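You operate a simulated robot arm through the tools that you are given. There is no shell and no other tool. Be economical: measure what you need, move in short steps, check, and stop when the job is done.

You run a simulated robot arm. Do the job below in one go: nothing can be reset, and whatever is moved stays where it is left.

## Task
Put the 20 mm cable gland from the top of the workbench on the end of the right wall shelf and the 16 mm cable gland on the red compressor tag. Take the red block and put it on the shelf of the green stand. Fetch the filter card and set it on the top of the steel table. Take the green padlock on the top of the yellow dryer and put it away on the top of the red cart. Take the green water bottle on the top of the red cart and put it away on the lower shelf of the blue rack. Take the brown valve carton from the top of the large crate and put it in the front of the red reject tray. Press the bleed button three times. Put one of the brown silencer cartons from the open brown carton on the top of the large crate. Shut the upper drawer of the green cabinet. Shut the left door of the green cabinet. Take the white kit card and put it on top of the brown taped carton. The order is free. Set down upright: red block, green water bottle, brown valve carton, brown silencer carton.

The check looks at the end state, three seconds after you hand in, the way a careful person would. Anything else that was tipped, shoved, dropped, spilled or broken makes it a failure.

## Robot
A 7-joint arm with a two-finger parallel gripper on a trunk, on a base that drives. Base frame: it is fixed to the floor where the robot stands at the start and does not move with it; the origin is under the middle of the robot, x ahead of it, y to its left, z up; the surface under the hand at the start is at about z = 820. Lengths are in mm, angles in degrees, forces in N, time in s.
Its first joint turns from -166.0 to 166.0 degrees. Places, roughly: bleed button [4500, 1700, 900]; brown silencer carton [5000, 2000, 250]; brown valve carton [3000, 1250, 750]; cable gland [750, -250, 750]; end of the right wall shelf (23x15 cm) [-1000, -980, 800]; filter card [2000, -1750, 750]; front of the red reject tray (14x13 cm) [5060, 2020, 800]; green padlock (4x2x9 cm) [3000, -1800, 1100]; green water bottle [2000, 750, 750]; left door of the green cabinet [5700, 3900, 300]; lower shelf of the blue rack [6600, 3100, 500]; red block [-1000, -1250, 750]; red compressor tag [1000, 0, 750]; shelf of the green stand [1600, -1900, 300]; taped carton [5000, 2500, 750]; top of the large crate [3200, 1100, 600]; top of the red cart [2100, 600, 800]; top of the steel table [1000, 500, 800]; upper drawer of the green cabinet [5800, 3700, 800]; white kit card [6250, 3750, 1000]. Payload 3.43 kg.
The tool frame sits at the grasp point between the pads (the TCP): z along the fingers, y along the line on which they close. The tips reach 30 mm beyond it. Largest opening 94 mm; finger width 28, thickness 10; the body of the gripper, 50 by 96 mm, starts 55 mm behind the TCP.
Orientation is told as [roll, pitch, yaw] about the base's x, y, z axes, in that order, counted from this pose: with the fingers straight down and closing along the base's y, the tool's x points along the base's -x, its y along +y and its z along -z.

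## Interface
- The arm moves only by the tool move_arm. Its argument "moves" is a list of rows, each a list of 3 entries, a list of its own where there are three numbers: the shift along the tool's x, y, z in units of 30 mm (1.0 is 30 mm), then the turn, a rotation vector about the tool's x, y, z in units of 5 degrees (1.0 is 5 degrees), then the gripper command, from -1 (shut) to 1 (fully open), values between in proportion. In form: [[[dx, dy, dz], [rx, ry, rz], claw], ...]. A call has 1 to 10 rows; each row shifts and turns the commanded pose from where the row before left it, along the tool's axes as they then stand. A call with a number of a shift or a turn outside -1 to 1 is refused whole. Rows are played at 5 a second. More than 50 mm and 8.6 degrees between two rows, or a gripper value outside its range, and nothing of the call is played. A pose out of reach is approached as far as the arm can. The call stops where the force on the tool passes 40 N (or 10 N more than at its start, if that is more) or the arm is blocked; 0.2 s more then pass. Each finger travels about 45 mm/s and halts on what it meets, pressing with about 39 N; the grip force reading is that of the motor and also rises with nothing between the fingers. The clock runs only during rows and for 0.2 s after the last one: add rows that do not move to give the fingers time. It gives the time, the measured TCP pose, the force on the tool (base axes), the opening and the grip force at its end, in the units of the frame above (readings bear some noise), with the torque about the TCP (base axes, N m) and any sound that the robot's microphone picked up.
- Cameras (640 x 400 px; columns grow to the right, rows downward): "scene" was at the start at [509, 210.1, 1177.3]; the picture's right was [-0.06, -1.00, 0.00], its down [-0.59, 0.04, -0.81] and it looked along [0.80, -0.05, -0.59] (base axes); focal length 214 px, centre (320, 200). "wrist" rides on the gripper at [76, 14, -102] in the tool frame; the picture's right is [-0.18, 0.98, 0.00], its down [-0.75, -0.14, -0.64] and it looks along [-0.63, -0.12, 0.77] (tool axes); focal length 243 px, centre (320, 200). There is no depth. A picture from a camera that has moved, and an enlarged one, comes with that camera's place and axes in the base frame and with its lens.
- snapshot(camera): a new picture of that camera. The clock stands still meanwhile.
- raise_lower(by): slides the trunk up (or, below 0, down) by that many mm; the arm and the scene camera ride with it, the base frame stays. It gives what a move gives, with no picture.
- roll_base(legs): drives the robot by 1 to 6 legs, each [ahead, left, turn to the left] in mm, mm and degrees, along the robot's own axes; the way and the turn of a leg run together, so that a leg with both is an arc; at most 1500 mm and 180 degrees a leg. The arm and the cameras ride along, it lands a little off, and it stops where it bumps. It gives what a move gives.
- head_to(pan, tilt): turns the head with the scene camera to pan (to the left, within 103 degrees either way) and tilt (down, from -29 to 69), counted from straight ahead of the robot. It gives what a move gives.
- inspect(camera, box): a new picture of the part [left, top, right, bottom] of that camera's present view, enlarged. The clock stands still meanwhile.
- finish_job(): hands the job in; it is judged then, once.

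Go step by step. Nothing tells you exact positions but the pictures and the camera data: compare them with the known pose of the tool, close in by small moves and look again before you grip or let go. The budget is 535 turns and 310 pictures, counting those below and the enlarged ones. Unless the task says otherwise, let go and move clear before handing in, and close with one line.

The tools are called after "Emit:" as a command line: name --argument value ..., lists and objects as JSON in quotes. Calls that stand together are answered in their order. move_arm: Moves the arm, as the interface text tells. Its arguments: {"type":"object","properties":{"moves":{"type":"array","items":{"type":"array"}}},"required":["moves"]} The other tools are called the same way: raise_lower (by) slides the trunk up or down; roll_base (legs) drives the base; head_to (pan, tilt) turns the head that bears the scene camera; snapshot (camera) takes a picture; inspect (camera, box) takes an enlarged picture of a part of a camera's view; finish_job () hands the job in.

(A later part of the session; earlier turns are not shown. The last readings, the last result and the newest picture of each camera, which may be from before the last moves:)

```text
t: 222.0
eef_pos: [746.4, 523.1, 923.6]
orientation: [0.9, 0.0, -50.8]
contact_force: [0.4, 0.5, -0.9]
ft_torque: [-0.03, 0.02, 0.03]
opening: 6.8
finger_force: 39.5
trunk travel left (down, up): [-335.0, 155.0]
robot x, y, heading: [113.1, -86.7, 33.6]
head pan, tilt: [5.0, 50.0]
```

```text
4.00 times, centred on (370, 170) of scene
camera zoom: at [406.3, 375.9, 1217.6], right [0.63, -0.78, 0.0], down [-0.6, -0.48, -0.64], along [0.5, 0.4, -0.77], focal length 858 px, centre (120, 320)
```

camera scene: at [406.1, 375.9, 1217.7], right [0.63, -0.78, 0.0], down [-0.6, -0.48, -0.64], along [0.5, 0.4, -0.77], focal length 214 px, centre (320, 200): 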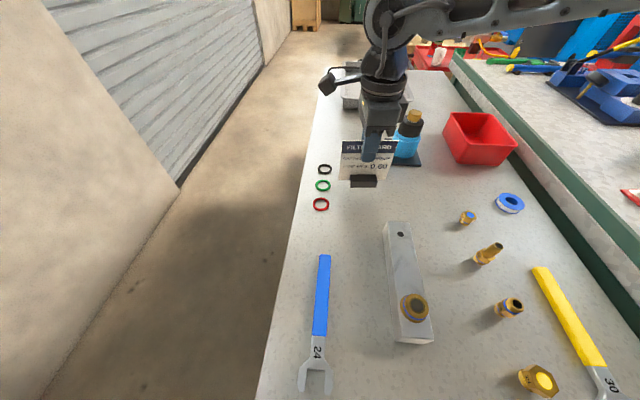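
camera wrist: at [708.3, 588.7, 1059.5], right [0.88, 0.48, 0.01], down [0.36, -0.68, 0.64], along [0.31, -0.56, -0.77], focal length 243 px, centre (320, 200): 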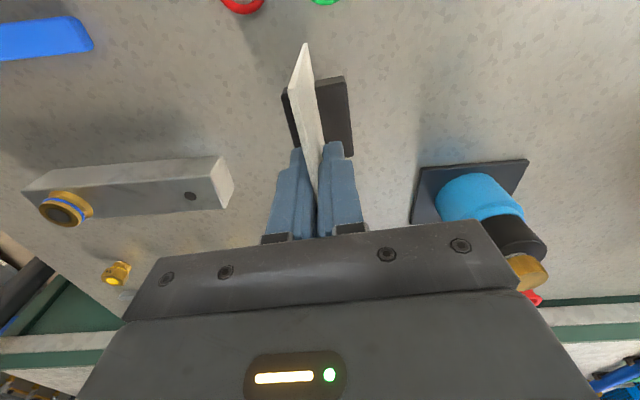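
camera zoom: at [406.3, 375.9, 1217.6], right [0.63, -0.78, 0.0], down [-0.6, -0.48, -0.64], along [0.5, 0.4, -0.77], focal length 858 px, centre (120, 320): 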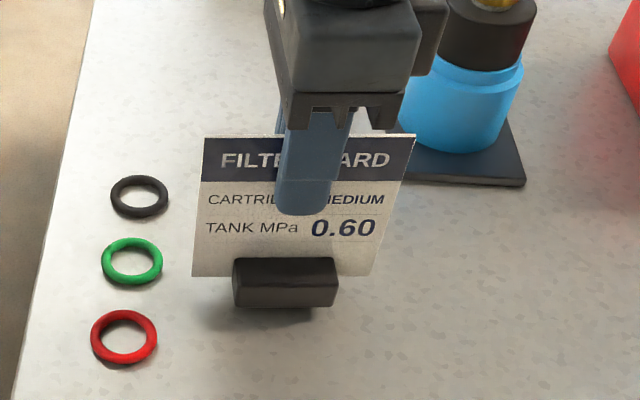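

Emit:
move_arm --moves '[[[0, 0, 0.1], [0, 0, 0], -1], [[0, 0, 0], [0, 0, 0], -1]]'

Emit:
move_arm --moves '[[[0, 0, 0.1], [0, 0, 0], -1], [[0, 0, 0], [0, 0, 0], -1]]'

Emit:
move_arm --moves '[[[0, 0, 0.1], [0, 0, 0], -1], [[0, 0, 0], [0, 0, 0], -1]]'

```text
t: 222.6
eef_pos: [746.9, 522.0, 919.0]
orientation: [0.8, 0.0, -50.9]
contact_force: [-0.7, 0.4, -0.5]
ft_torque: [-0.01, -0.03, 0.03]
opening: 6.7
finger_force: 38.8
trunk travel left (down, up): [-335.0, 155.0]
robot x, y, heading: [113.0, -86.8, 33.5]
head pan, tilt: [5.0, 50.0]
```

```text
t: 223.2
eef_pos: [746.1, 523.4, 917.4]
orientation: [0.7, 0.1, -50.9]
contact_force: [-0.3, 0.1, 0.7]
ft_torque: [-0.03, -0.02, 0.0]
opening: 6.5
finger_force: 39.5
trunk travel left (down, up): [-335.0, 155.0]
robot x, y, heading: [118.2, -88.2, 33.7]
head pan, tilt: [5.0, 50.0]
```

```text
t: 223.8
eef_pos: [747.4, 521.7, 917.6]
orientation: [1.0, 0.0, -51.0]
contact_force: [4.4, -0.9, 24.9]
ft_torque: [-0.45, 0.03, 0.07]
opening: 6.6
finger_force: 39.0
trunk travel left (down, up): [-335.0, 155.0]
robot x, y, heading: [112.4, -83.4, 33.7]
head pan, tilt: [5.0, 50.0]
```

Contact. Release and rise.

Emit:
move_arm --moves '[[[0, 0, -0.06], [0, 0, 0], -1], [[0, 0, 0], [0, 0, 0], -0.7], [[0, 0, 0], [0, 0, 0], -0.4], [[0, 0, 0], [0, 0, 0], 0], [[0, 0, 0], [0, 0, 0], 0.2], [[0, 0, -1], [0, 0, 0], 0.2], [[0, 0, -1], [0, 0, 0], 0.2], [[0, 0, -1], [0, 0, 0], 0.2], [[0, 0, -1], [0, 0, 0], 0.5], [[0, 0, -1], [0, 0, 0], 1]]'

Emit:
move_arm --moves '[[[0, 0, -1], [0, 0, -1], 1], [[0, 0, -1], [0, 0, -1], 1], [[0, 0, -1], [0, 0, -1], 1], [[0, 0, -0.5], [0, 0, -1], 1], [[0, 0, 0], [0, 0, -1], 1], [[0, 0, 0], [0, 0, -1], 1], [[0, 0, 0], [0, 0, -1], 1], [[0, 0, 0], [0, 0, -1], 1], [[0, 0, 0], [0, 0, -1], 1], [[0, 0, 0], [0, 0, -1], 1]]'

Emit:
snapshot --camera "scene"

```text
t: 226.0
eef_pos: [746.4, 521.9, 1065.6]
orientation: [0.8, 0.0, -50.9]
contact_force: [0.4, 0.6, -0.5]
ft_torque: [-0.04, 0.0, 0.01]
opening: 93.9
finger_force: 0.1
trunk travel left (down, up): [-335.0, 155.0]
robot x, y, heading: [116.9, -84.5, 33.8]
head pan, tilt: [5.0, 50.0]
```

```text
t: 228.2
eef_pos: [744.2, 519.8, 1171.5]
orientation: [0.6, -0.6, -0.8]
contact_force: [1.2, 0.2, -0.8]
ft_torque: [0.0, -0.03, 0.0]
opening: 93.8
finger_force: 0.1
trunk travel left (down, up): [-335.0, 155.0]
robot x, y, heading: [114.9, -84.2, 33.7]
head pan, tilt: [5.0, 50.0]
```

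```text
219 pictures are left
camera scene: at [406.2, 375.9, 1217.6], right [0.63, -0.78, 0.0], down [-0.6, -0.48, -0.64], along [0.5, 0.4, -0.77], focal length 214 px, centre (320, 200)
```

scene: 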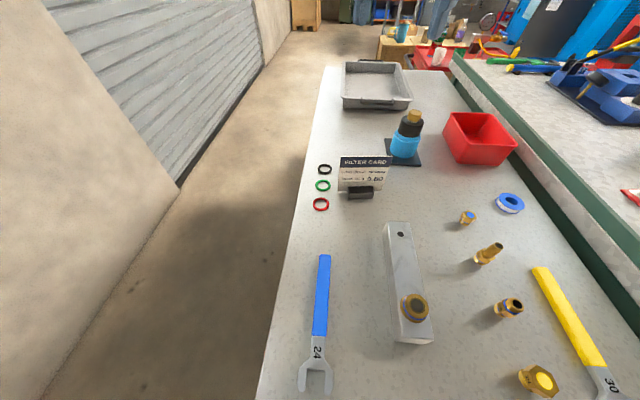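

The card stands on the steel table. Next the padlock on the dryer (est. (2858,-1798,1075)); I tuck the arm up and drive around the bench, avoiding floor items.

Emit:
raise_lower --by 150

Emit:
move_arm --moves '[[[0.92, -0.62, 0], [0, 0, -1], 1], [[0.92, -0.62, 0], [0, 0, -1], 1], [[0.92, -0.62, 0], [0, 0, -1], 1], [[0.92, -0.62, 0], [0, 0, -1], 1], [[0.92, -0.62, 0], [0, 0, -1], 1], [[0.92, -0.62, 0], [0, 0, -1], 1]]'

Emit:
roll_base --legs '[[-500, 0, 0], [0, -1445, 0], [1200, 0, 0], [1190, 0, 0]]'

Emit:
head_to --pan -45 --tilt 35

Emit:
snapshot --camera "scene"

Emit:
head_to --pan 30 --tilt 30

Emit:
snapshot --camera "scene"

```text
t: 229.9
eef_pos: [744.2, 519.9, 1321.1]
orientation: [0.5, -0.6, -1.0]
contact_force: [-0.7, 0.1, 0.3]
ft_torque: [-0.05, -0.03, -0.01]
opening: 94.0
finger_force: 0.0
trunk travel left (down, up): [-485.0, 5.0]
robot x, y, heading: [115.7, -85.5, 33.8]
head pan, tilt: [5.0, 50.0]
```

```text
t: 231.3
eef_pos: [603.0, 376.8, 1317.3]
orientation: [0.2, -0.7, 29.2]
contact_force: [0.8, 0.2, 0.4]
ft_torque: [-0.05, -0.01, -0.01]
opening: 94.1
finger_force: 0.1
trunk travel left (down, up): [-485.0, 5.0]
robot x, y, heading: [114.4, -85.4, 33.5]
head pan, tilt: [5.0, 50.0]
```

```text
t: 252.3
eef_pos: [2964.2, 269.1, 1318.4]
orientation: [0.1, -0.8, 29.6]
contact_force: [-0.1, 0.2, 0.4]
ft_torque: [-0.05, 0.02, -0.03]
opening: 93.9
finger_force: 0.0
trunk travel left (down, up): [-485.0, 5.0]
robot x, y, heading: [2478.0, -201.4, 34.5]
head pan, tilt: [5.0, 50.0]
```

```text
t: 253.5
eef_pos: [2964.0, 268.4, 1316.8]
orientation: [0.2, -0.8, 29.6]
contact_force: [-0.3, -0.4, -0.3]
ft_torque: [-0.05, 0.03, 0.05]
opening: 93.9
finger_force: 0.1
trunk travel left (down, up): [-485.0, 5.0]
robot x, y, heading: [2479.6, -199.5, 34.3]
head pan, tilt: [-45.0, 35.0]
```

```text
218 pictures are left
camera scene: at [2793.7, 199.9, 1389.3], right [-0.19, -0.98, 0.0], down [-0.56, 0.11, -0.82], along [0.8, -0.15, -0.57], focal length 214 px, centre (320, 200)
```

scene: 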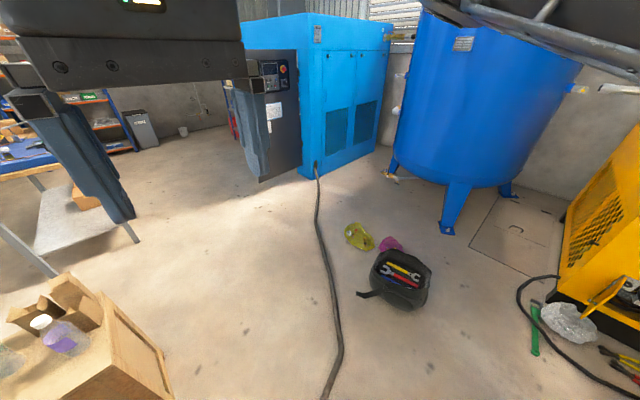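

```text
t: 255.0
eef_pos: [2965.1, 268.8, 1318.0]
orientation: [0.2, -0.8, 29.6]
contact_force: [1.1, -1.3, -0.2]
ft_torque: [0.01, 0.0, -0.03]
opening: 93.9
finger_force: 0.0
trunk travel left (down, up): [-485.0, 5.0]
robot x, y, heading: [2476.2, -200.7, 34.1]
head pan, tilt: [30.0, 30.0]
```

```text
217 pictures are left
camera scene: at [2746.5, 297.7, 1397.1], right [0.9, -0.43, 0.0], down [-0.22, -0.45, -0.87], along [0.38, 0.78, -0.5], focal length 214 px, centre (320, 200)
```

scene: 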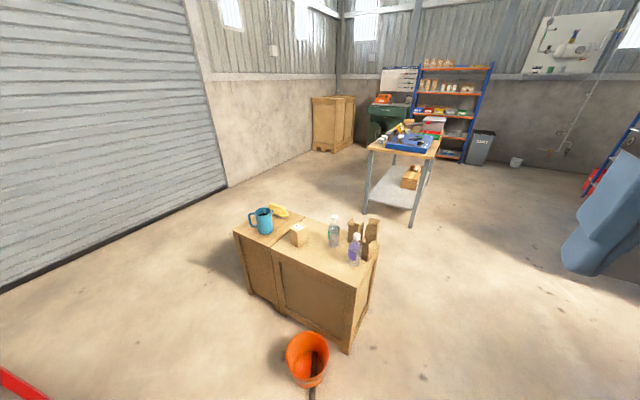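

Emit:
roll_base --legs '[[0, 0, -90.5], [730, -50, 0]]'

Emit:
head_to --pan -25 --tilt 35

Emit:
snapshot --camera "scene"

```text
t: 256.3
eef_pos: [3016.4, 207.8, 1318.6]
orientation: [0.2, -0.6, 22.9]
contact_force: [0.3, -0.3, 0.2]
ft_torque: [0.0, 0.03, 0.01]
opening: 93.8
finger_force: 0.1
trunk travel left (down, up): [-485.0, 5.0]
robot x, y, heading: [2480.0, -197.3, 27.4]
head pan, tilt: [30.0, 30.0]
stopped in leg 1: the robot was blocked; the commanded pose is now the measured one
```

```text
t: 257.5
eef_pos: [3016.1, 208.0, 1318.6]
orientation: [0.0, -0.8, 22.8]
contact_force: [0.0, 0.6, 0.4]
ft_torque: [-0.01, 0.0, -0.03]
opening: 93.8
finger_force: 0.0
trunk travel left (down, up): [-485.0, 5.0]
robot x, y, heading: [2478.0, -197.7, 27.6]
head pan, tilt: [-25.0, 35.0]
```

```text
216 pictures are left
camera scene: at [2842.3, 190.6, 1389.3], right [0.04, -1.0, 0.0], down [-0.57, -0.03, -0.82], along [0.82, 0.04, -0.57], focal length 214 px, centre (320, 200)
```

scene: 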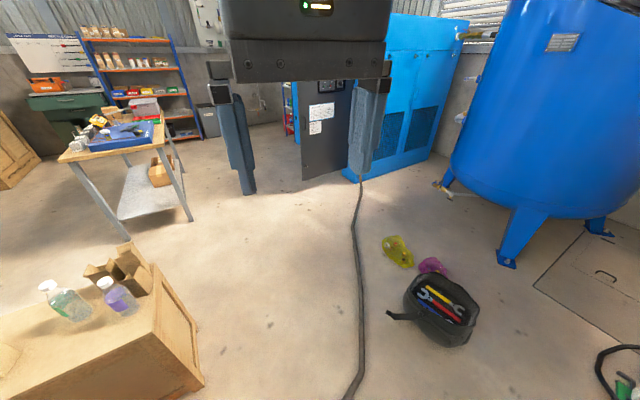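

The turn was blocked by something low; I look down around the base.

Emit:
head_to --pan -70 --tilt 65

Emit:
snapshot --camera "scene"

Emit:
head_to --pan 60 --tilt 65

Emit:
snapshot --camera "scene"

Emit:
head_to --pan 102 --tilt 50

Emit:
snapshot --camera "scene"

```text
t: 258.6
eef_pos: [3016.2, 208.5, 1318.3]
orientation: [0.2, -0.8, 22.9]
contact_force: [0.4, -0.4, 0.8]
ft_torque: [0.02, -0.01, -0.01]
opening: 93.9
finger_force: 0.0
trunk travel left (down, up): [-485.0, 5.0]
robot x, y, heading: [2477.0, -198.9, 27.4]
head pan, tilt: [-70.0, 65.0]
```

```text
215 pictures are left
camera scene: at [2799.1, 145.7, 1349.5], right [-0.67, -0.74, 0.0], down [-0.67, 0.61, -0.42], along [0.31, -0.29, -0.91], focal length 214 px, centre (320, 200)
```

scene: 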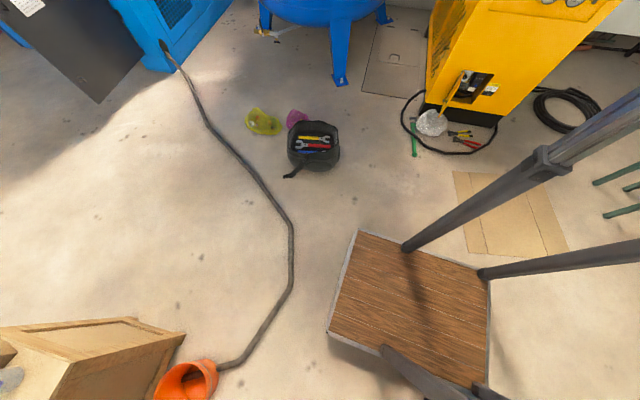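

```text
t: 260.7
eef_pos: [3015.4, 208.2, 1318.5]
orientation: [0.1, -0.9, 23.0]
contact_force: [-0.1, -0.8, 0.4]
ft_torque: [0.01, 0.0, 0.0]
opening: 94.0
finger_force: 0.1
trunk travel left (down, up): [-485.0, 5.0]
robot x, y, heading: [2481.7, -200.3, 27.5]
head pan, tilt: [60.0, 65.0]
```

```text
214 pictures are left
camera scene: at [2757.0, 247.3, 1349.5], right [1.0, -0.04, 0.0], down [-0.04, -0.91, -0.42], along [0.02, 0.42, -0.91], focal length 214 px, centre (320, 200)
```

scene: 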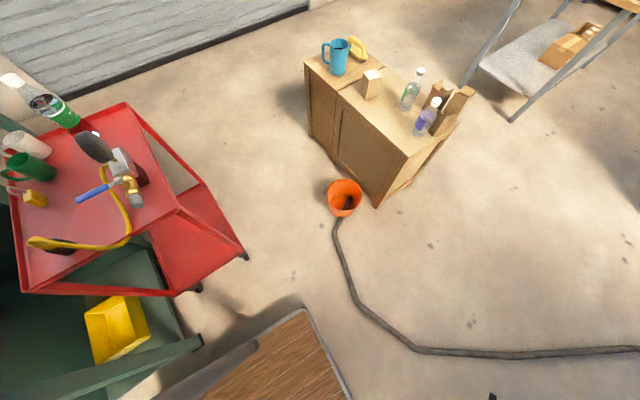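

```text
t: 261.8
eef_pos: [3015.7, 208.2, 1318.2]
orientation: [0.0, -0.8, 23.0]
contact_force: [-0.4, -1.2, 0.4]
ft_torque: [0.01, -0.02, 0.01]
opening: 94.1
finger_force: 0.1
trunk travel left (down, up): [-485.0, 5.0]
robot x, y, heading: [2479.4, -202.6, 27.6]
head pan, tilt: [102.0, 50.0]
```

```text
213 pictures are left
camera scene: at [2705.4, 246.1, 1367.6], right [0.77, 0.64, 0.0], down [0.49, -0.59, -0.64], along [-0.41, 0.5, -0.77], focal length 214 px, centre (320, 200)
```

scene: 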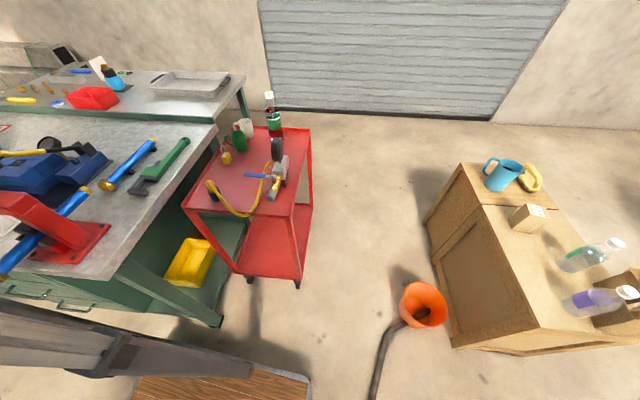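

The bench leg's foot is at my left-rear. I shift right and ahead first, then turn.

Emit:
roll_base --legs '[[60, -150, 0], [0, 0, -84], [590, -110, 0]]'

Emit:
head_to --pan -25 --tilt 35

Emit:
snapshot --camera "scene"

```text
t: 269.9
eef_pos: [3288.5, -1354.3, 1318.5]
orientation: [0.2, -0.6, -61.6]
contact_force: [-1.2, 0.4, -0.2]
ft_torque: [-0.01, -0.03, -0.01]
opening: 93.8
finger_force: 0.2
trunk travel left (down, up): [-485.0, 5.0]
robot x, y, heading: [2833.2, -857.8, -57.0]
head pan, tilt: [102.0, 50.0]
```

```text
t: 271.9
eef_pos: [3289.2, -1354.5, 1318.9]
orientation: [0.1, -0.8, -61.5]
contact_force: [-0.4, 0.2, 0.1]
ft_torque: [0.01, 0.0, 0.0]
opening: 93.9
finger_force: 0.0
trunk travel left (down, up): [-485.0, 5.0]
robot x, y, heading: [2827.7, -856.8, -56.9]
head pan, tilt: [-25.0, 35.0]
```

```text
212 pictures are left
camera scene: at [3253.1, -1182.8, 1389.3], right [-0.99, -0.14, 0.0], down [-0.08, 0.57, -0.82], along [0.11, -0.81, -0.57], focal length 214 px, centre (320, 200)
```

scene: 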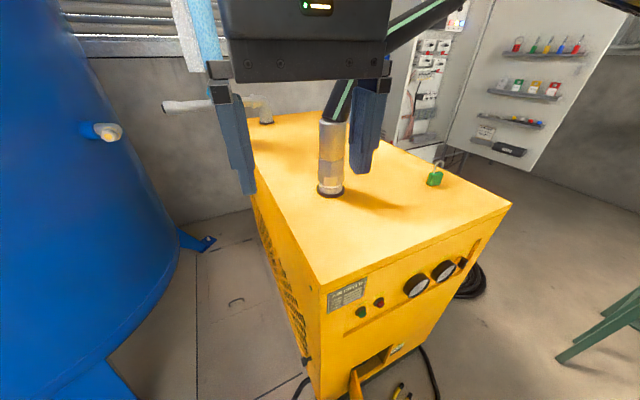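

Emit:
inspect --camera "scene" --box '[404, 150, 468, 200]'

Emit:
head_to --pan -35 --tilt 65

Emit:
snapshot --camera "scene"

```text
8.00 times, centred on (436, 175) of scene
camera zoom: at [3253.1, -1182.8, 1389.3], right [-0.99, -0.14, 0.0], down [-0.08, 0.57, -0.82], along [0.11, -0.81, -0.57], focal length 1716 px, centre (-608, 400)
```

zoom: 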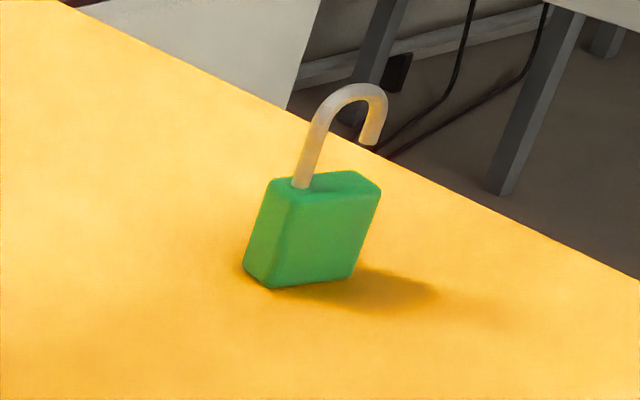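

```text
t: 272.9
eef_pos: [3289.0, -1353.7, 1317.7]
orientation: [0.1, -0.9, -61.6]
contact_force: [0.2, -0.1, -1.2]
ft_torque: [-0.04, -0.03, -0.03]
opening: 93.7
finger_force: 0.0
trunk travel left (down, up): [-485.0, 5.0]
robot x, y, heading: [2830.4, -857.9, -56.9]
head pan, tilt: [-35.0, 65.0]
```

```text
210 pictures are left
camera scene: at [3238.7, -1156.4, 1349.5], right [-1.0, 0.03, 0.0], down [0.03, 0.91, -0.42], along [-0.01, -0.42, -0.91], focal length 214 px, centre (320, 200)
```

scene: 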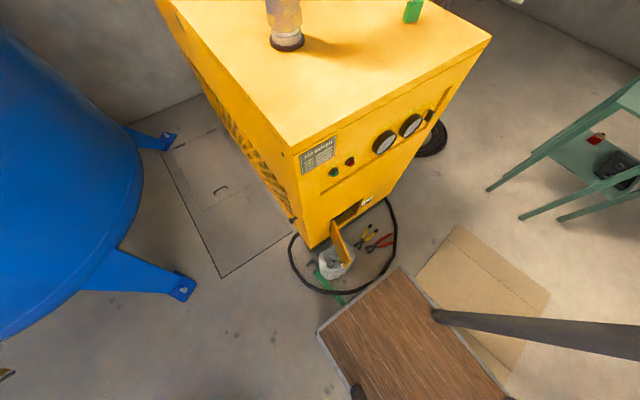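

The padlock stands at about (2977,-1815) on the dryer top (z≈1045), body 41×20 mm. I nudge ahead a bit, keeping clear of cardboard and hose, and reach over with the arm.

Emit:
roll_base --legs '[[22, 0, 0]]'

Emit:
raise_lower --by -35

Emit:
move_arm --moves '[[[-0.49, -0.97, 0.1], [0, 0, 0], 1], [[-0.49, -0.97, 0.1], [0, 0, 0], 1], [[-0.49, -0.97, 0.1], [0, 0, 0], 1], [[-0.49, -0.97, 0.1], [0, 0, 0], 1], [[-0.49, -0.97, 0.1], [0, 0, 0], 1], [[-0.49, -0.97, 0.2], [0, 0, 0.5], 1], [[-0.49, -0.97, 0.2], [0, 0, 0.5], 1], [[-0.49, -0.97, 0.2], [0, 0, 0], 1], [[-0.49, -0.97, 0.2], [0, 0, 0], 1], [[-0.49, -0.97, 0.2], [0, 0, 0], 1]]'

Emit:
snapshot --camera "wrist"

```text
t: 273.7
eef_pos: [3300.1, -1372.0, 1318.4]
orientation: [0.0, -0.8, -61.6]
contact_force: [-0.4, 0.1, 0.2]
ft_torque: [0.0, -0.01, 0.03]
opening: 94.1
finger_force: 0.0
trunk travel left (down, up): [-485.0, 5.0]
robot x, y, heading: [2838.1, -878.6, -57.1]
head pan, tilt: [-35.0, 65.0]
```

```text
t: 274.5
eef_pos: [3300.2, -1372.6, 1283.2]
orientation: [0.1, -0.9, -61.5]
contact_force: [0.2, 0.9, -0.5]
ft_torque: [0.01, 0.0, -0.03]
opening: 93.7
finger_force: 0.0
trunk travel left (down, up): [-450.0, 40.0]
robot x, y, heading: [2843.8, -881.0, -57.1]
head pan, tilt: [-35.0, 65.0]
```

```text
t: 276.7
eef_pos: [3106.6, -1634.0, 1238.2]
orientation: [0.1, -0.7, -66.6]
contact_force: [0.2, 0.1, -0.3]
ft_torque: [0.0, 0.0, -0.01]
opening: 94.1
finger_force: 0.1
trunk travel left (down, up): [-450.0, 40.0]
robot x, y, heading: [2840.8, -876.7, -57.2]
head pan, tilt: [-35.0, 65.0]
```

```text
209 pictures are left
camera wrist: at [3088.5, -1558.8, 1340.2], right [0.97, 0.22, 0.01], down [0.17, -0.74, 0.65], along [0.15, -0.63, -0.76], focal length 243 px, centre (320, 200)
```

wrist: 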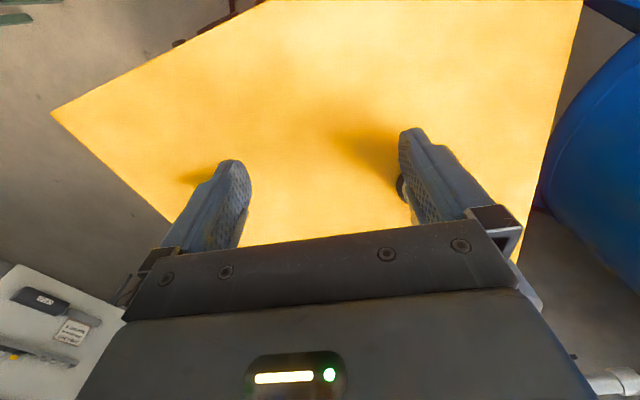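

Emit:
move_arm --moves '[[[-0.55, -0.95, 0.2], [0, 0, 0], 1], [[-0.55, -0.95, 0.2], [0, 0, 0], 1], [[-0.55, -0.95, 0.2], [0, 0, 0], 1], [[-0.55, -0.95, 0.2], [0, 0, 0], 1], [[-0.55, -0.95, 0.2], [0, 0, 0], 1]]'

Emit:
snapshot --camera "wrist"

Emit:
head_to --pan -30 --tilt 40

Emit:
snapshot --camera "scene"

```text
t: 277.9
eef_pos: [3009.0, -1766.9, 1210.5]
orientation: [0.2, -0.7, -66.5]
contact_force: [0.5, -0.3, 0.6]
ft_torque: [0.03, 0.04, -0.01]
opening: 93.9
finger_force: 0.0
trunk travel left (down, up): [-450.0, 40.0]
robot x, y, heading: [2842.6, -879.0, -57.1]
head pan, tilt: [-35.0, 65.0]
```

```text
208 pictures are left
camera wrist: at [2990.2, -1691.5, 1312.6], right [0.97, 0.22, 0.01], down [0.17, -0.74, 0.65], along [0.15, -0.63, -0.76], focal length 243 px, centre (320, 200)
```

wrist: 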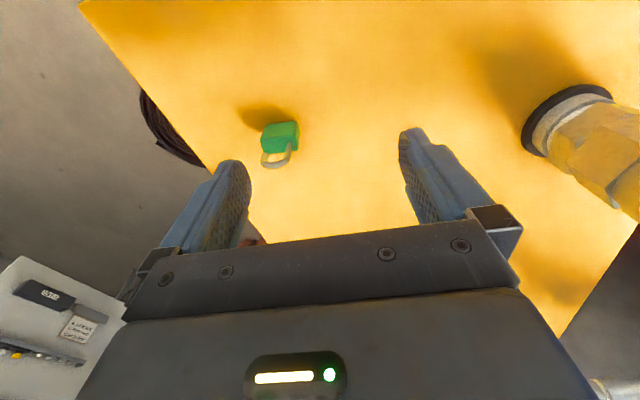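

```text
t: 278.8
eef_pos: [3009.2, -1766.6, 1212.1]
orientation: [0.2, -0.7, -66.7]
contact_force: [-0.4, -0.6, 0.5]
ft_torque: [0.01, -0.02, 0.01]
opening: 93.9
finger_force: 0.0
trunk travel left (down, up): [-450.0, 40.0]
robot x, y, heading: [2839.2, -878.7, -57.0]
head pan, tilt: [-30.0, 40.0]
```

```text
207 pictures are left
camera scene: at [3257.2, -1199.0, 1346.7], right [-1.0, -0.05, 0.0], down [-0.03, 0.64, -0.77], along [0.04, -0.76, -0.64], focal length 214 px, centre (320, 200)
```

scene: 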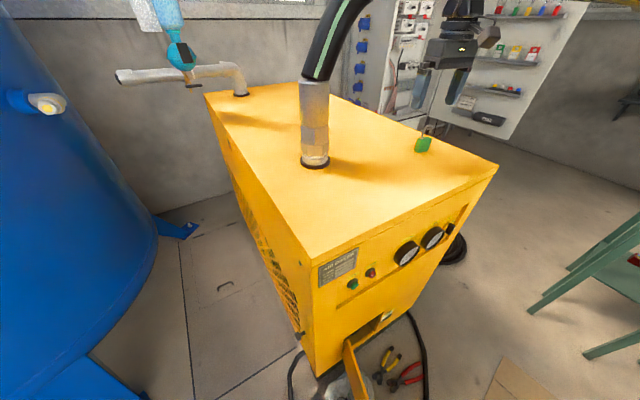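

Emit:
move_arm --moves '[[[-0.52, -0.83, 0.1], [0, 0, 0], 1], [[-0.52, -0.83, 0.1], [0, 0, 0], 1], [[0, 0, 0.7], [0, 0, 0], 1]]'

Emit:
snapshot --camera "wrist"

Emit:
inspect --camera "scene" --box '[380, 80, 480, 170]'

```text
t: 279.6
eef_pos: [2974.9, -1817.8, 1182.6]
orientation: [0.2, -0.6, -66.5]
contact_force: [-0.9, 0.3, -0.2]
ft_torque: [-0.02, -0.03, 0.01]
opening: 94.0
finger_force: 0.2
trunk travel left (down, up): [-450.0, 40.0]
robot x, y, heading: [2840.1, -877.4, -57.0]
head pan, tilt: [-30.0, 40.0]
```

```text
206 pictures are left
camera wrist: at [2956.9, -1741.8, 1284.3], right [0.97, 0.22, 0.01], down [0.17, -0.74, 0.65], along [0.15, -0.63, -0.76], focal length 243 px, centre (320, 200)
```

wrist: 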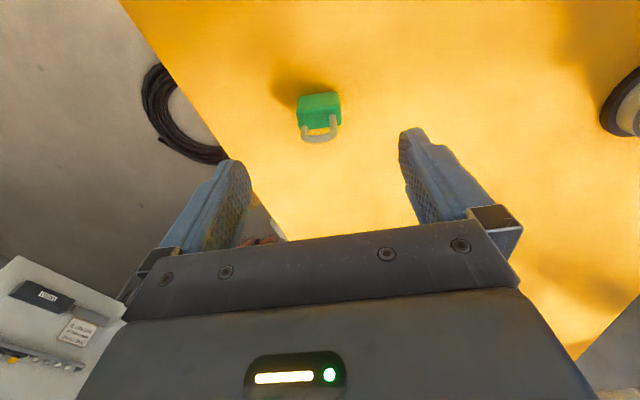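

```text
4.44 times, centred on (430, 125) of scene
camera zoom: at [3257.2, -1198.9, 1346.8], right [-1.0, -0.05, 0.0], down [-0.03, 0.64, -0.77], along [0.04, -0.77, -0.64], focal length 953 px, centre (-169, 533)
```

zoom: 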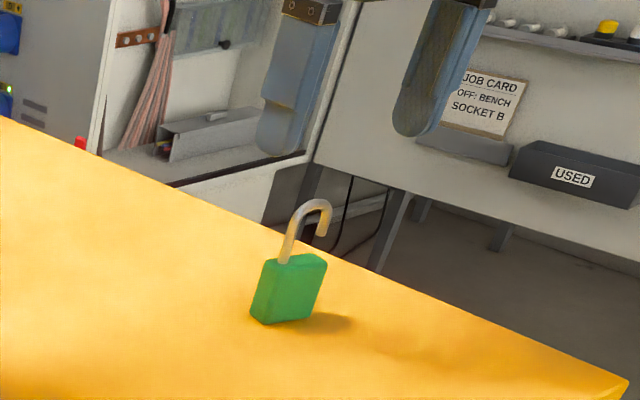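

Emit:
move_arm --moves '[[[-0.05, 0, 1], [0, 0, 0], 0.6], [[0, 0, 1], [0, 0, 0], 0.5], [[0, 0, 1], [0, 0, 0], 0.5], [[0, 0, 0.3], [0, 0, 0], 0.5]]'

Emit:
inspect --camera "wrist" --box '[160, 50, 480, 250]'

```text
t: 280.6
eef_pos: [2978.1, -1820.0, 1083.2]
orientation: [0.2, -0.7, -66.5]
contact_force: [0.4, 0.8, 0.2]
ft_torque: [0.02, 0.04, -0.01]
opening: 70.6
finger_force: 0.1
trunk travel left (down, up): [-450.0, 40.0]
robot x, y, heading: [2837.4, -879.2, -57.0]
head pan, tilt: [-30.0, 40.0]
```

```text
2.00 times, centred on (320, 150) of wrist
camera zoom: at [2959.1, -1744.8, 1185.5], right [0.98, 0.22, 0.01], down [0.16, -0.74, 0.65], along [0.15, -0.63, -0.76], focal length 485 px, centre (320, 300)
```

zoom: 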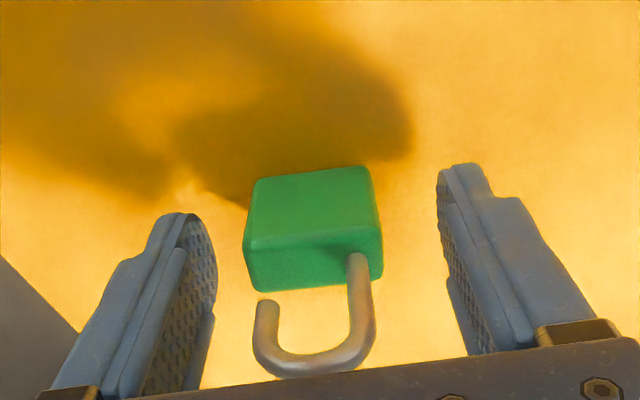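

Emit:
move_arm --moves '[[[0, 0, 0], [0, 0, 0], 0.1], [[0, 0, 0], [0, 0, 0], -0.2], [[0, 0, 0], [0, 0, 0], -0.6], [[0, 0, 0], [0, 0, 0], -1], [[0, 0, 0], [0, 0, 0], -1]]'

Emit:
inspect --camera "wrist" --box '[160, 50, 480, 250]'

```text
t: 281.8
eef_pos: [2978.1, -1820.2, 1083.1]
orientation: [0.2, -0.7, -66.6]
contact_force: [-0.1, -0.6, -0.2]
ft_torque: [-0.04, 0.02, 0.03]
opening: 39.1
finger_force: 38.9
trunk travel left (down, up): [-450.0, 40.0]
robot x, y, heading: [2840.3, -880.6, -57.0]
head pan, tilt: [-30.0, 40.0]
```

```text
2.00 times, centred on (320, 150) of wrist
camera zoom: at [2959.0, -1744.8, 1185.8], right [0.97, 0.22, 0.01], down [0.16, -0.74, 0.65], along [0.15, -0.63, -0.76], focal length 485 px, centre (320, 300)
```

zoom: 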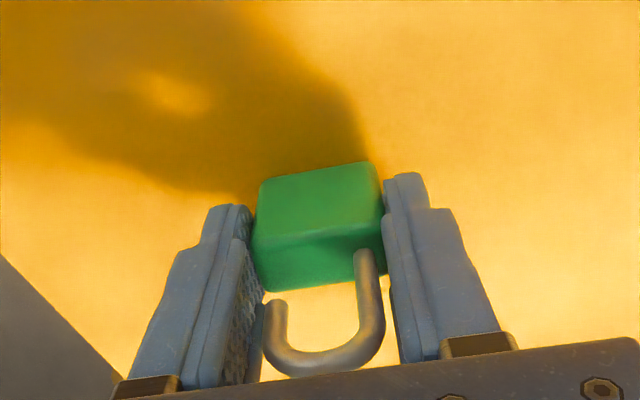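

Padlock gripped. Lift and retract.

Emit:
move_arm --moves '[[[0, 0, -1], [0, 0, 0], -1], [[0, 0, -1], [0, 0, 0], -1], [[0, 0, -1], [0, 0, 0], -1], [[0, 0, -1], [0, 0, 0], -1], [[0.3, 0.6, -1], [0, 0, 0], -1], [[0.5, 0.9, -0.6], [0, 0, 0], -1], [[0.5, 0.95, -0.5], [0, 0, 0], -1], [[0.5, 0.95, -0.5], [0, 0, 0], -1], [[0.5, 0.95, 0], [0, 0, 0], -1], [[0.5, 0.95, 0], [0, 0, 0], -1]]'

Emit:
move_arm --moves '[[[0.5, 0.95, 0], [0, 0, 0], -1], [[0.5, 0.95, 0], [0, 0, 0], -1], [[0.5, 0.95, 0], [0, 0, 0], -1], [[0.5, 0.95, 0], [0, 0, 0], -1], [[0.5, 0.95, 0], [0, 0, 0], -1], [[0.5, 0.95, 0], [0, 0, 0], -1], [[0.5, 0.95, 0], [0, 0, 0], -1], [[0.5, 0.95, 0], [0, 0, 0], -1]]'

```text
t: 284.0
eef_pos: [3090.1, -1676.6, 1280.7]
orientation: [0.1, -0.8, -66.7]
contact_force: [-0.2, 0.4, -0.6]
ft_torque: [0.03, -0.02, 0.01]
opening: 39.1
finger_force: 39.2
trunk travel left (down, up): [-450.0, 40.0]
robot x, y, heading: [2840.0, -881.2, -57.3]
head pan, tilt: [-30.0, 40.0]
```

```text
t: 285.8
eef_pos: [3252.2, -1475.0, 1281.1]
orientation: [0.3, -0.7, -66.6]
contact_force: [-0.4, 0.5, -0.6]
ft_torque: [0.0, -0.06, -0.01]
opening: 39.2
finger_force: 38.8
trunk travel left (down, up): [-450.0, 40.0]
robot x, y, heading: [2841.7, -878.4, -57.1]
head pan, tilt: [-30.0, 40.0]
```

Emit:
roll_base --legs '[[-627, 185, 0], [0, 0, 180], [190, 0, 0.8]]'

Emit:
head_to --pan 0 --tilt 45

Emit:
snapshot --camera "scene"

```text
t: 298.0
eef_pos: [2143.5, 486.7, 1281.0]
orientation: [0.4, -0.7, 114.4]
contact_force: [-0.5, 0.1, -1.0]
ft_torque: [-0.02, -0.03, 0.02]
opening: 39.2
finger_force: 38.6
trunk travel left (down, up): [-450.0, 40.0]
robot x, y, heading: [2564.1, -100.9, 123.8]
head pan, tilt: [-30.0, 40.0]
stopped in leg 3: the robot was blocked; the commanded pose is now the measured one
```

```text
t: 299.0
eef_pos: [2143.7, 485.7, 1280.8]
orientation: [0.2, -0.8, 114.5]
contact_force: [0.2, 0.2, -0.7]
ft_torque: [0.0, 0.0, 0.0]
opening: 38.9
finger_force: 39.1
trunk travel left (down, up): [-450.0, 40.0]
robot x, y, heading: [2562.1, -108.0, 124.1]
head pan, tilt: [0.0, 45.0]
```

```text
202 pictures are left
camera scene: at [2103.7, 194.2, 1339.5], right [0.83, 0.56, 0.0], down [0.4, -0.59, -0.71], along [-0.4, 0.59, -0.71], focal length 214 px, centre (320, 200)
```

scene: 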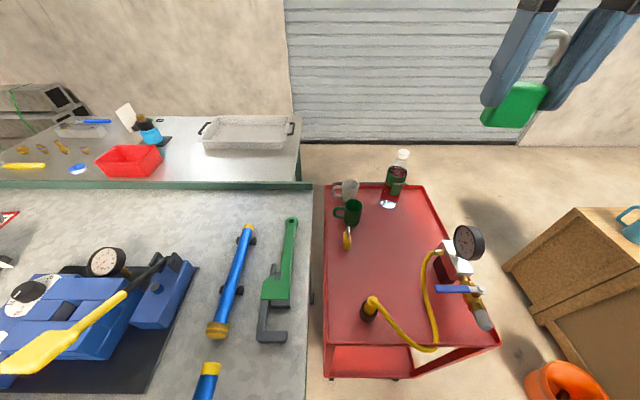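

Emit:
inspect --camera "scene" --box '[310, 130, 510, 380]'

Emit:
move_arm --moves '[[[-0.7, 0.8, 1], [0, 0, 0], -1], [[-0.7, 0.8, 1], [0, 0, 0], -1], [[-0.7, 0.73, 1], [0, 0, 0], -1], [[0, 0, 1], [0, 0, 0], -1], [[0, 0, 1], [0, 0, 0], -1], [[0, 0, 1], [0, 0, 0], -1], [[0, 0, 1], [0, 0, 0], -1], [[0, 0, 1], [0, 0, 0], -1], [[0, 0, 1], [0, 0, 0], -1]]'

Emit:
snapshot --camera "wrist"

Emit:
snapshot --camera "scene"

```text
1.60 times, centred on (410, 255) of scene
camera zoom: at [2103.7, 194.2, 1339.5], right [0.83, 0.56, 0.0], down [0.4, -0.59, -0.71], along [-0.4, 0.59, -0.71], focal length 343 px, centre (176, 112)
```

zoom: 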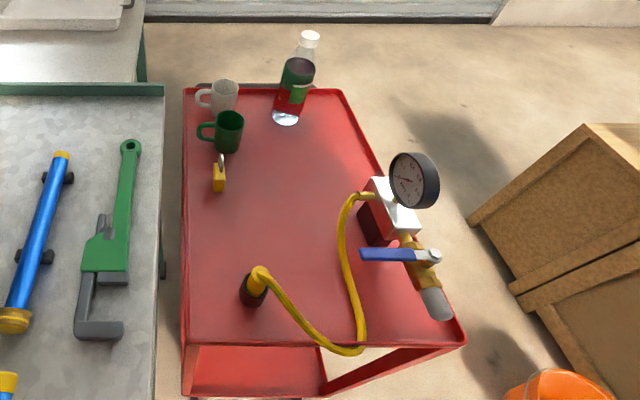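

```text
t: 301.0
eef_pos: [2051.2, 518.2, 1012.7]
orientation: [0.2, -0.7, 114.5]
contact_force: [0.2, -1.1, -1.5]
ft_torque: [0.0, 0.0, 0.0]
opening: 38.9
finger_force: 38.7
trunk travel left (down, up): [-450.0, 40.0]
robot x, y, heading: [2565.8, -103.1, 124.3]
head pan, tilt: [0.0, 45.0]
```

```text
200 pictures are left
camera wrist: at [2069.3, 441.0, 1113.7], right [-0.97, -0.24, 0.01], down [-0.18, 0.74, 0.65], along [-0.16, 0.63, -0.76], focal length 243 px, centre (320, 200)
```

wrist: 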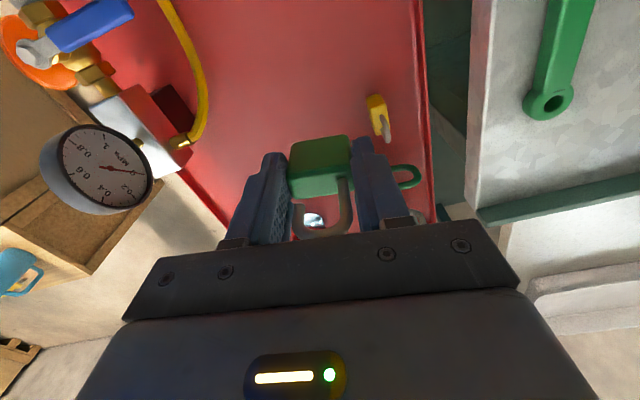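

```text
199 pictures are left
camera scene: at [2103.7, 194.1, 1339.6], right [0.83, 0.56, 0.0], down [0.4, -0.59, -0.71], along [-0.4, 0.59, -0.71], focal length 214 px, centre (320, 200)
```

scene: 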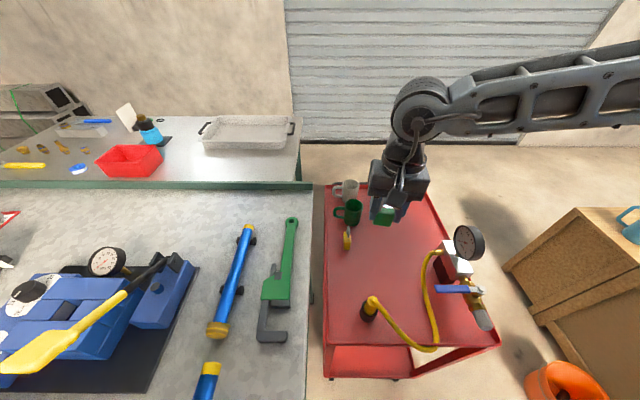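

Emit:
move_arm --moves '[[[0.19, -0.98, 0.5], [0, 0, 0], -1], [[0, 0, 1], [0, 0, 0], -1], [[0, 0, 1], [0, 0, 0], -1], [[0, 0, 1], [0, 0, 0], -1], [[0, 0, 1], [0, 0, 0], -1]]'

Emit:
inspect --camera "wrist" --box '[160, 0, 480, 200]'

Emit:
inspect --camera "scene" --box '[310, 150, 470, 290]'

```text
t: 302.2
eef_pos: [2079.5, 525.8, 875.8]
orientation: [0.2, -0.6, 114.5]
contact_force: [0.3, -0.7, -0.3]
ft_torque: [0.0, -0.01, 0.03]
opening: 39.1
finger_force: 39.1
trunk travel left (down, up): [-450.0, 40.0]
robot x, y, heading: [2564.3, -102.0, 124.3]
head pan, tilt: [0.0, 45.0]
```

```text
2.00 times, centred on (320, 100) of wrist
camera zoom: at [2098.5, 448.3, 978.4], right [-0.97, -0.24, 0.01], down [-0.18, 0.74, 0.65], along [-0.16, 0.63, -0.76], focal length 485 px, centre (320, 400)
```

zoom: 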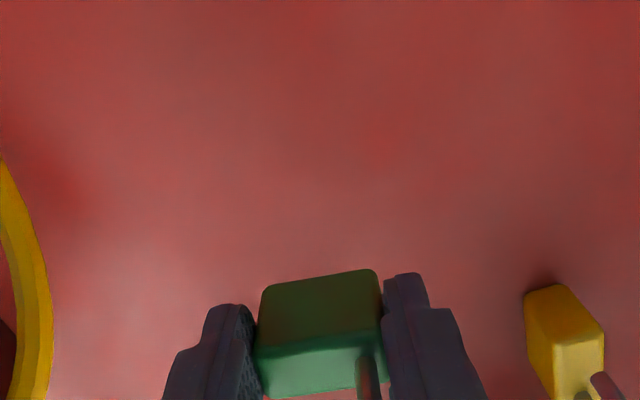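

```text
2.86 times, centred on (390, 220) of scene
camera zoom: at [2103.8, 194.1, 1339.6], right [0.83, 0.56, 0.0], down [0.4, -0.59, -0.71], along [-0.4, 0.59, -0.71], focal length 613 px, centre (120, 143)
```

zoom: 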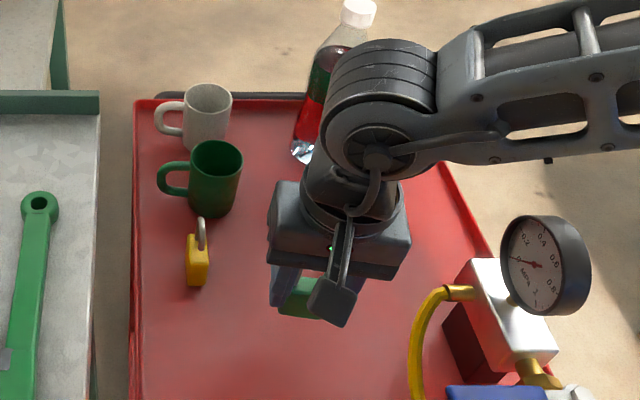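

Emit:
move_arm --moves '[[[0, 0, 0.5], [0, 0, 0], -1], [[0, 0, 0.2], [0, 0, 0], -1], [[0, 0, 0], [0, 0, 0], -1]]'

Emit:
move_arm --moves '[[[0, 0, 0.2], [0, 0, 0], -1], [[0, 0, 0], [0, 0, 0], -1]]'

Emit:
move_arm --moves '[[[0, 0, 0.2], [0, 0, 0], -1], [[0, 0, 0], [0, 0, 0], -1]]'

Emit:
inspect --camera "wrist" --box '[160, 0, 480, 200]'

```text
t: 303.0
eef_pos: [2080.3, 526.2, 854.9]
orientation: [0.2, -0.6, 114.5]
contact_force: [-1.0, -0.1, -1.4]
ft_torque: [0.03, 0.04, -0.02]
opening: 39.0
finger_force: 39.4
trunk travel left (down, up): [-450.0, 40.0]
robot x, y, heading: [2562.4, -104.9, 124.0]
head pan, tilt: [0.0, 45.0]
```

```text
t: 303.6
eef_pos: [2081.0, 525.7, 850.5]
orientation: [0.1, -0.7, 114.5]
contact_force: [-0.3, -0.6, -0.7]
ft_torque: [0.0, -0.02, 0.0]
opening: 39.4
finger_force: 38.8
trunk travel left (down, up): [-450.0, 40.0]
robot x, y, heading: [2564.9, -102.7, 124.3]
head pan, tilt: [0.0, 45.0]
```

```text
t: 304.2
eef_pos: [2079.9, 526.7, 842.6]
orientation: [0.2, -0.6, 114.6]
contact_force: [0.7, 0.4, -2.1]
ft_torque: [0.01, 0.01, 0.0]
opening: 39.1
finger_force: 39.1
trunk travel left (down, up): [-450.0, 40.0]
robot x, y, heading: [2563.1, -103.8, 123.9]
head pan, tilt: [0.0, 45.0]
```

```text
2.00 times, centred on (320, 100) of wrist
camera zoom: at [2099.1, 449.1, 946.1], right [-0.97, -0.24, 0.01], down [-0.18, 0.74, 0.65], along [-0.16, 0.63, -0.76], focal length 485 px, centre (320, 400)
```

zoom: 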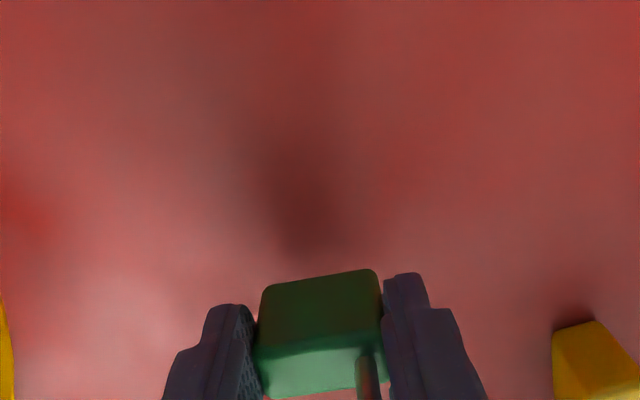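

Emit:
move_arm --moves '[[[0, 0, 0.3], [0, 0, 0], -1], [[0, 0, 0], [0, 0, 0], -1], [[0, 0, 0.3], [0, 0, 0], -1], [[0, 0, 0], [0, 0, 0], -1]]'

Emit:
inspect --camera "wrist" --box '[160, 0, 480, 200]'

```text
t: 305.2
eef_pos: [2078.3, 527.7, 826.6]
orientation: [0.3, -0.9, 114.5]
contact_force: [3.3, -0.7, 31.9]
ft_torque: [0.21, -0.08, -0.01]
opening: 39.6
finger_force: 39.2
trunk travel left (down, up): [-450.0, 40.0]
robot x, y, heading: [2565.2, -107.8, 124.1]
head pan, tilt: [0.0, 45.0]
```

```text
2.00 times, centred on (320, 100) of wrist
camera zoom: at [2098.1, 450.1, 929.2], right [-0.97, -0.24, 0.01], down [-0.18, 0.74, 0.65], along [-0.16, 0.63, -0.76], focal length 485 px, centre (320, 400)
```

zoom: 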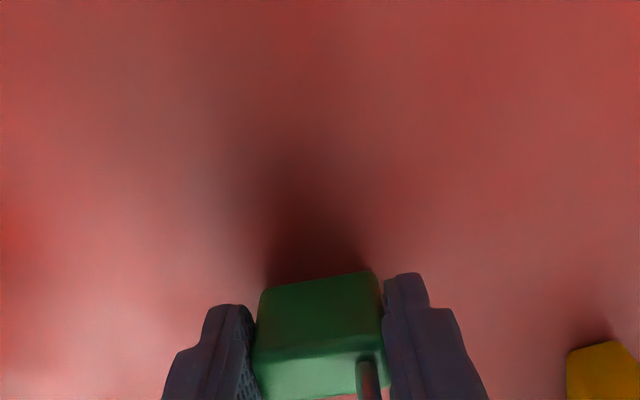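

Emit:
move_arm --moves '[[[0, 0, -0.08], [0, 0, 0], -1], [[0, 0, 0], [0, 0, 0], 0], [[0, 0, 0], [0, 0, 0], 0.2], [[0, 0, 0], [0, 0, 0], 0.4], [[0, 0, 0], [0, 0, 0], 0.4], [[0, 0, -0.5], [0, 0, 0], 0.4], [[0, 0, -1], [0, 0, 0], 0.4], [[0, 0, -1], [0, 0, 0], 0.4], [[0, 0, -1], [0, 0, 0], 0.4], [[0, 0, -1], [0, 0, 0], 1]]'

Emit:
move_arm --moves '[[[0, 0, -1], [0, 0, 0], 1], [[0, 0, -1], [0, 0, 0], 1], [[0, 0, -1], [0, 0, 0], 1], [[0, -0.5, -1], [0, 0, 0], 1], [[0, -1, -1], [0, 0, 0], 1], [[0, -1, -1], [0, 0, 0], 1], [[0, -1, -1], [0, 0, 0], 1], [[0, -1, 0], [0, 0, 0], 1], [[0, -1, 0], [0, 0, 0], 1]]'

Emit:
snapshot --camera "scene"

Emit:
inspect --camera "scene" --box '[370, 140, 420, 215]'

```text
t: 307.4
eef_pos: [2080.5, 522.1, 963.6]
orientation: [0.2, -0.6, 114.5]
contact_force: [-0.2, 0.0, -0.4]
ft_torque: [-0.01, 0.01, -0.01]
opening: 93.9
finger_force: 0.0
trunk travel left (down, up): [-450.0, 40.0]
robot x, y, heading: [2567.3, -104.8, 123.8]
head pan, tilt: [0.0, 45.0]
```

```text
t: 309.4
eef_pos: [2231.7, 593.5, 1174.9]
orientation: [0.2, -0.7, 114.6]
contact_force: [-0.4, 0.7, 0.1]
ft_torque: [-0.02, -0.01, -0.01]
opening: 94.0
finger_force: 0.1
trunk travel left (down, up): [-450.0, 40.0]
robot x, y, heading: [2565.5, -101.7, 124.1]
head pan, tilt: [0.0, 45.0]
```

```text
194 pictures are left
camera scene: at [2103.2, 194.0, 1339.4], right [0.83, 0.56, 0.0], down [0.4, -0.59, -0.71], along [-0.4, 0.59, -0.71], focal length 214 px, centre (320, 200)
```

scene: 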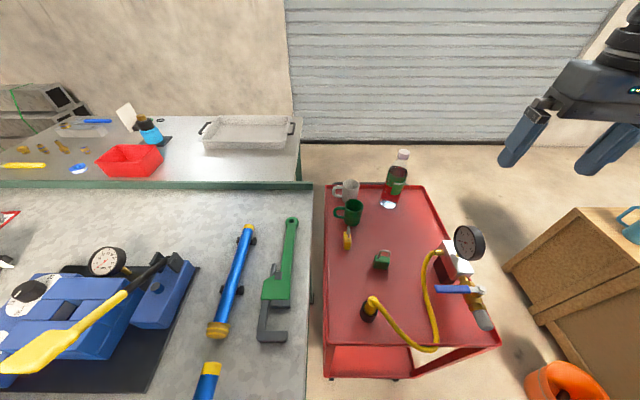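

```text
5.33 times, centred on (395, 178) of scene
camera zoom: at [2103.2, 194.0, 1339.4], right [0.83, 0.56, 0.0], down [0.4, -0.59, -0.71], along [-0.4, 0.59, -0.71], focal length 1144 px, centre (-80, 320)
```

zoom: 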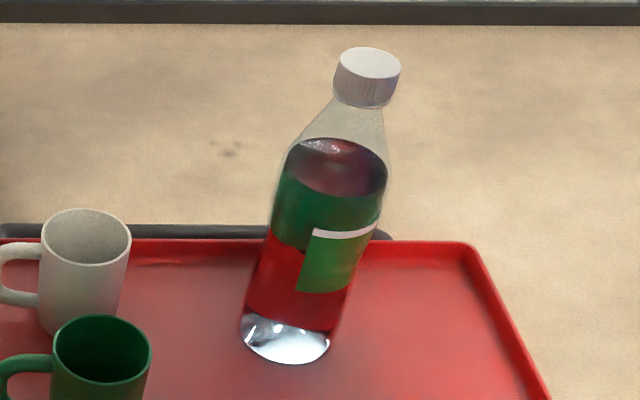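

Padlock is on the cart. Before choosing how to grip the bottle, I check the blue rack's shelf spacing from here.

Emit:
head_to --pan -95 --tilt 15

Emit:
snapshot --camera "scene"

```text
t: 311.1
eef_pos: [2231.3, 593.2, 1175.1]
orientation: [0.3, -0.8, 114.5]
contact_force: [0.5, 0.0, 0.2]
ft_torque: [0.0, -0.03, -0.02]
opening: 93.9
finger_force: 0.0
trunk travel left (down, up): [-450.0, 40.0]
robot x, y, heading: [2562.3, -104.4, 124.0]
head pan, tilt: [-95.0, 15.0]
```

```text
192 pictures are left
camera scene: at [2230.9, 172.3, 1386.3], right [0.49, -0.87, 0.0], down [-0.23, -0.13, -0.97], along [0.84, 0.47, -0.26], focal length 214 px, centre (320, 200)
```

scene: 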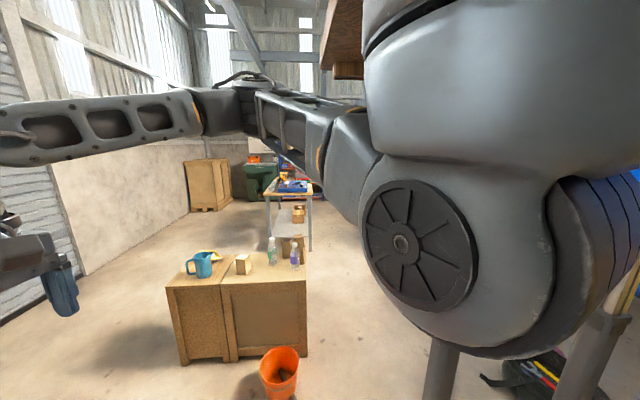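

The rack's lower shelf needs a low, tilted side grip, so I'll approach the bottle from the cart's far (door) side. I tuck the arm high and drive around.

Emit:
move_arm --moves '[[[0.8, 0, -1], [0, 0, 0], 1], [[0.8, 0, -1], [0, 0, 0], 1], [[0.8, 0, -1], [0, 0, 0], 1], [[0.8, 0, -1], [0, 0, -0.9], 1], [[0, 0, -1], [0, 0, -0.9], 1]]'

Emit:
roll_base --legs '[[-90, 0, 0], [0, 0, -90.3], [-1250, 0, 0], [-1250, 0, 0], [0, 1160, 0], [0, 1160, 0]]'

Emit:
head_to --pan 10 --tilt 30

Emit:
snapshot --camera "scene"

```text
t: 312.3
eef_pos: [2273.9, 502.6, 1324.1]
orientation: [0.1, -0.7, 123.6]
contact_force: [0.9, 0.2, -0.4]
ft_torque: [-0.01, 0.0, -0.03]
opening: 94.0
finger_force: 0.0
trunk travel left (down, up): [-450.0, 40.0]
robot x, y, heading: [2566.3, -105.4, 124.3]
head pan, tilt: [-95.0, 15.0]
```

```text
t: 339.4
eef_pos: [-85.1, 508.9, 1324.1]
orientation: [0.0, -0.7, 36.8]
contact_force: [0.3, 0.2, 0.2]
ft_torque: [0.01, 0.02, 0.0]
opening: 93.9
finger_force: 0.0
trunk travel left (down, up): [-450.0, 40.0]
robot x, y, heading: [-677.0, 185.5, 37.5]
head pan, tilt: [-95.0, 15.0]
stopped in leg 6: the robot was blocked; the commanded pose is now the measured one
```

```text
t: 341.2
eef_pos: [-84.7, 508.5, 1323.2]
orientation: [0.2, -0.7, 36.7]
contact_force: [-0.7, -0.6, -0.6]
ft_torque: [-0.02, 0.0, 0.01]
opening: 94.0
finger_force: 0.2
trunk travel left (down, up): [-450.0, 40.0]
robot x, y, heading: [-672.6, 184.7, 37.6]
head pan, tilt: [10.0, 30.0]
```

```text
191 pictures are left
camera scene: at [-406.3, 679.5, 1362.1], right [0.73, -0.68, 0.0], down [-0.34, -0.37, -0.87], along [0.59, 0.64, -0.5], focal length 214 px, centre (320, 200)
```

scene: 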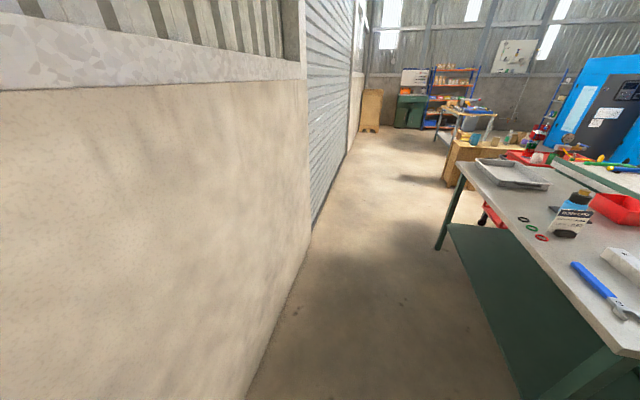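

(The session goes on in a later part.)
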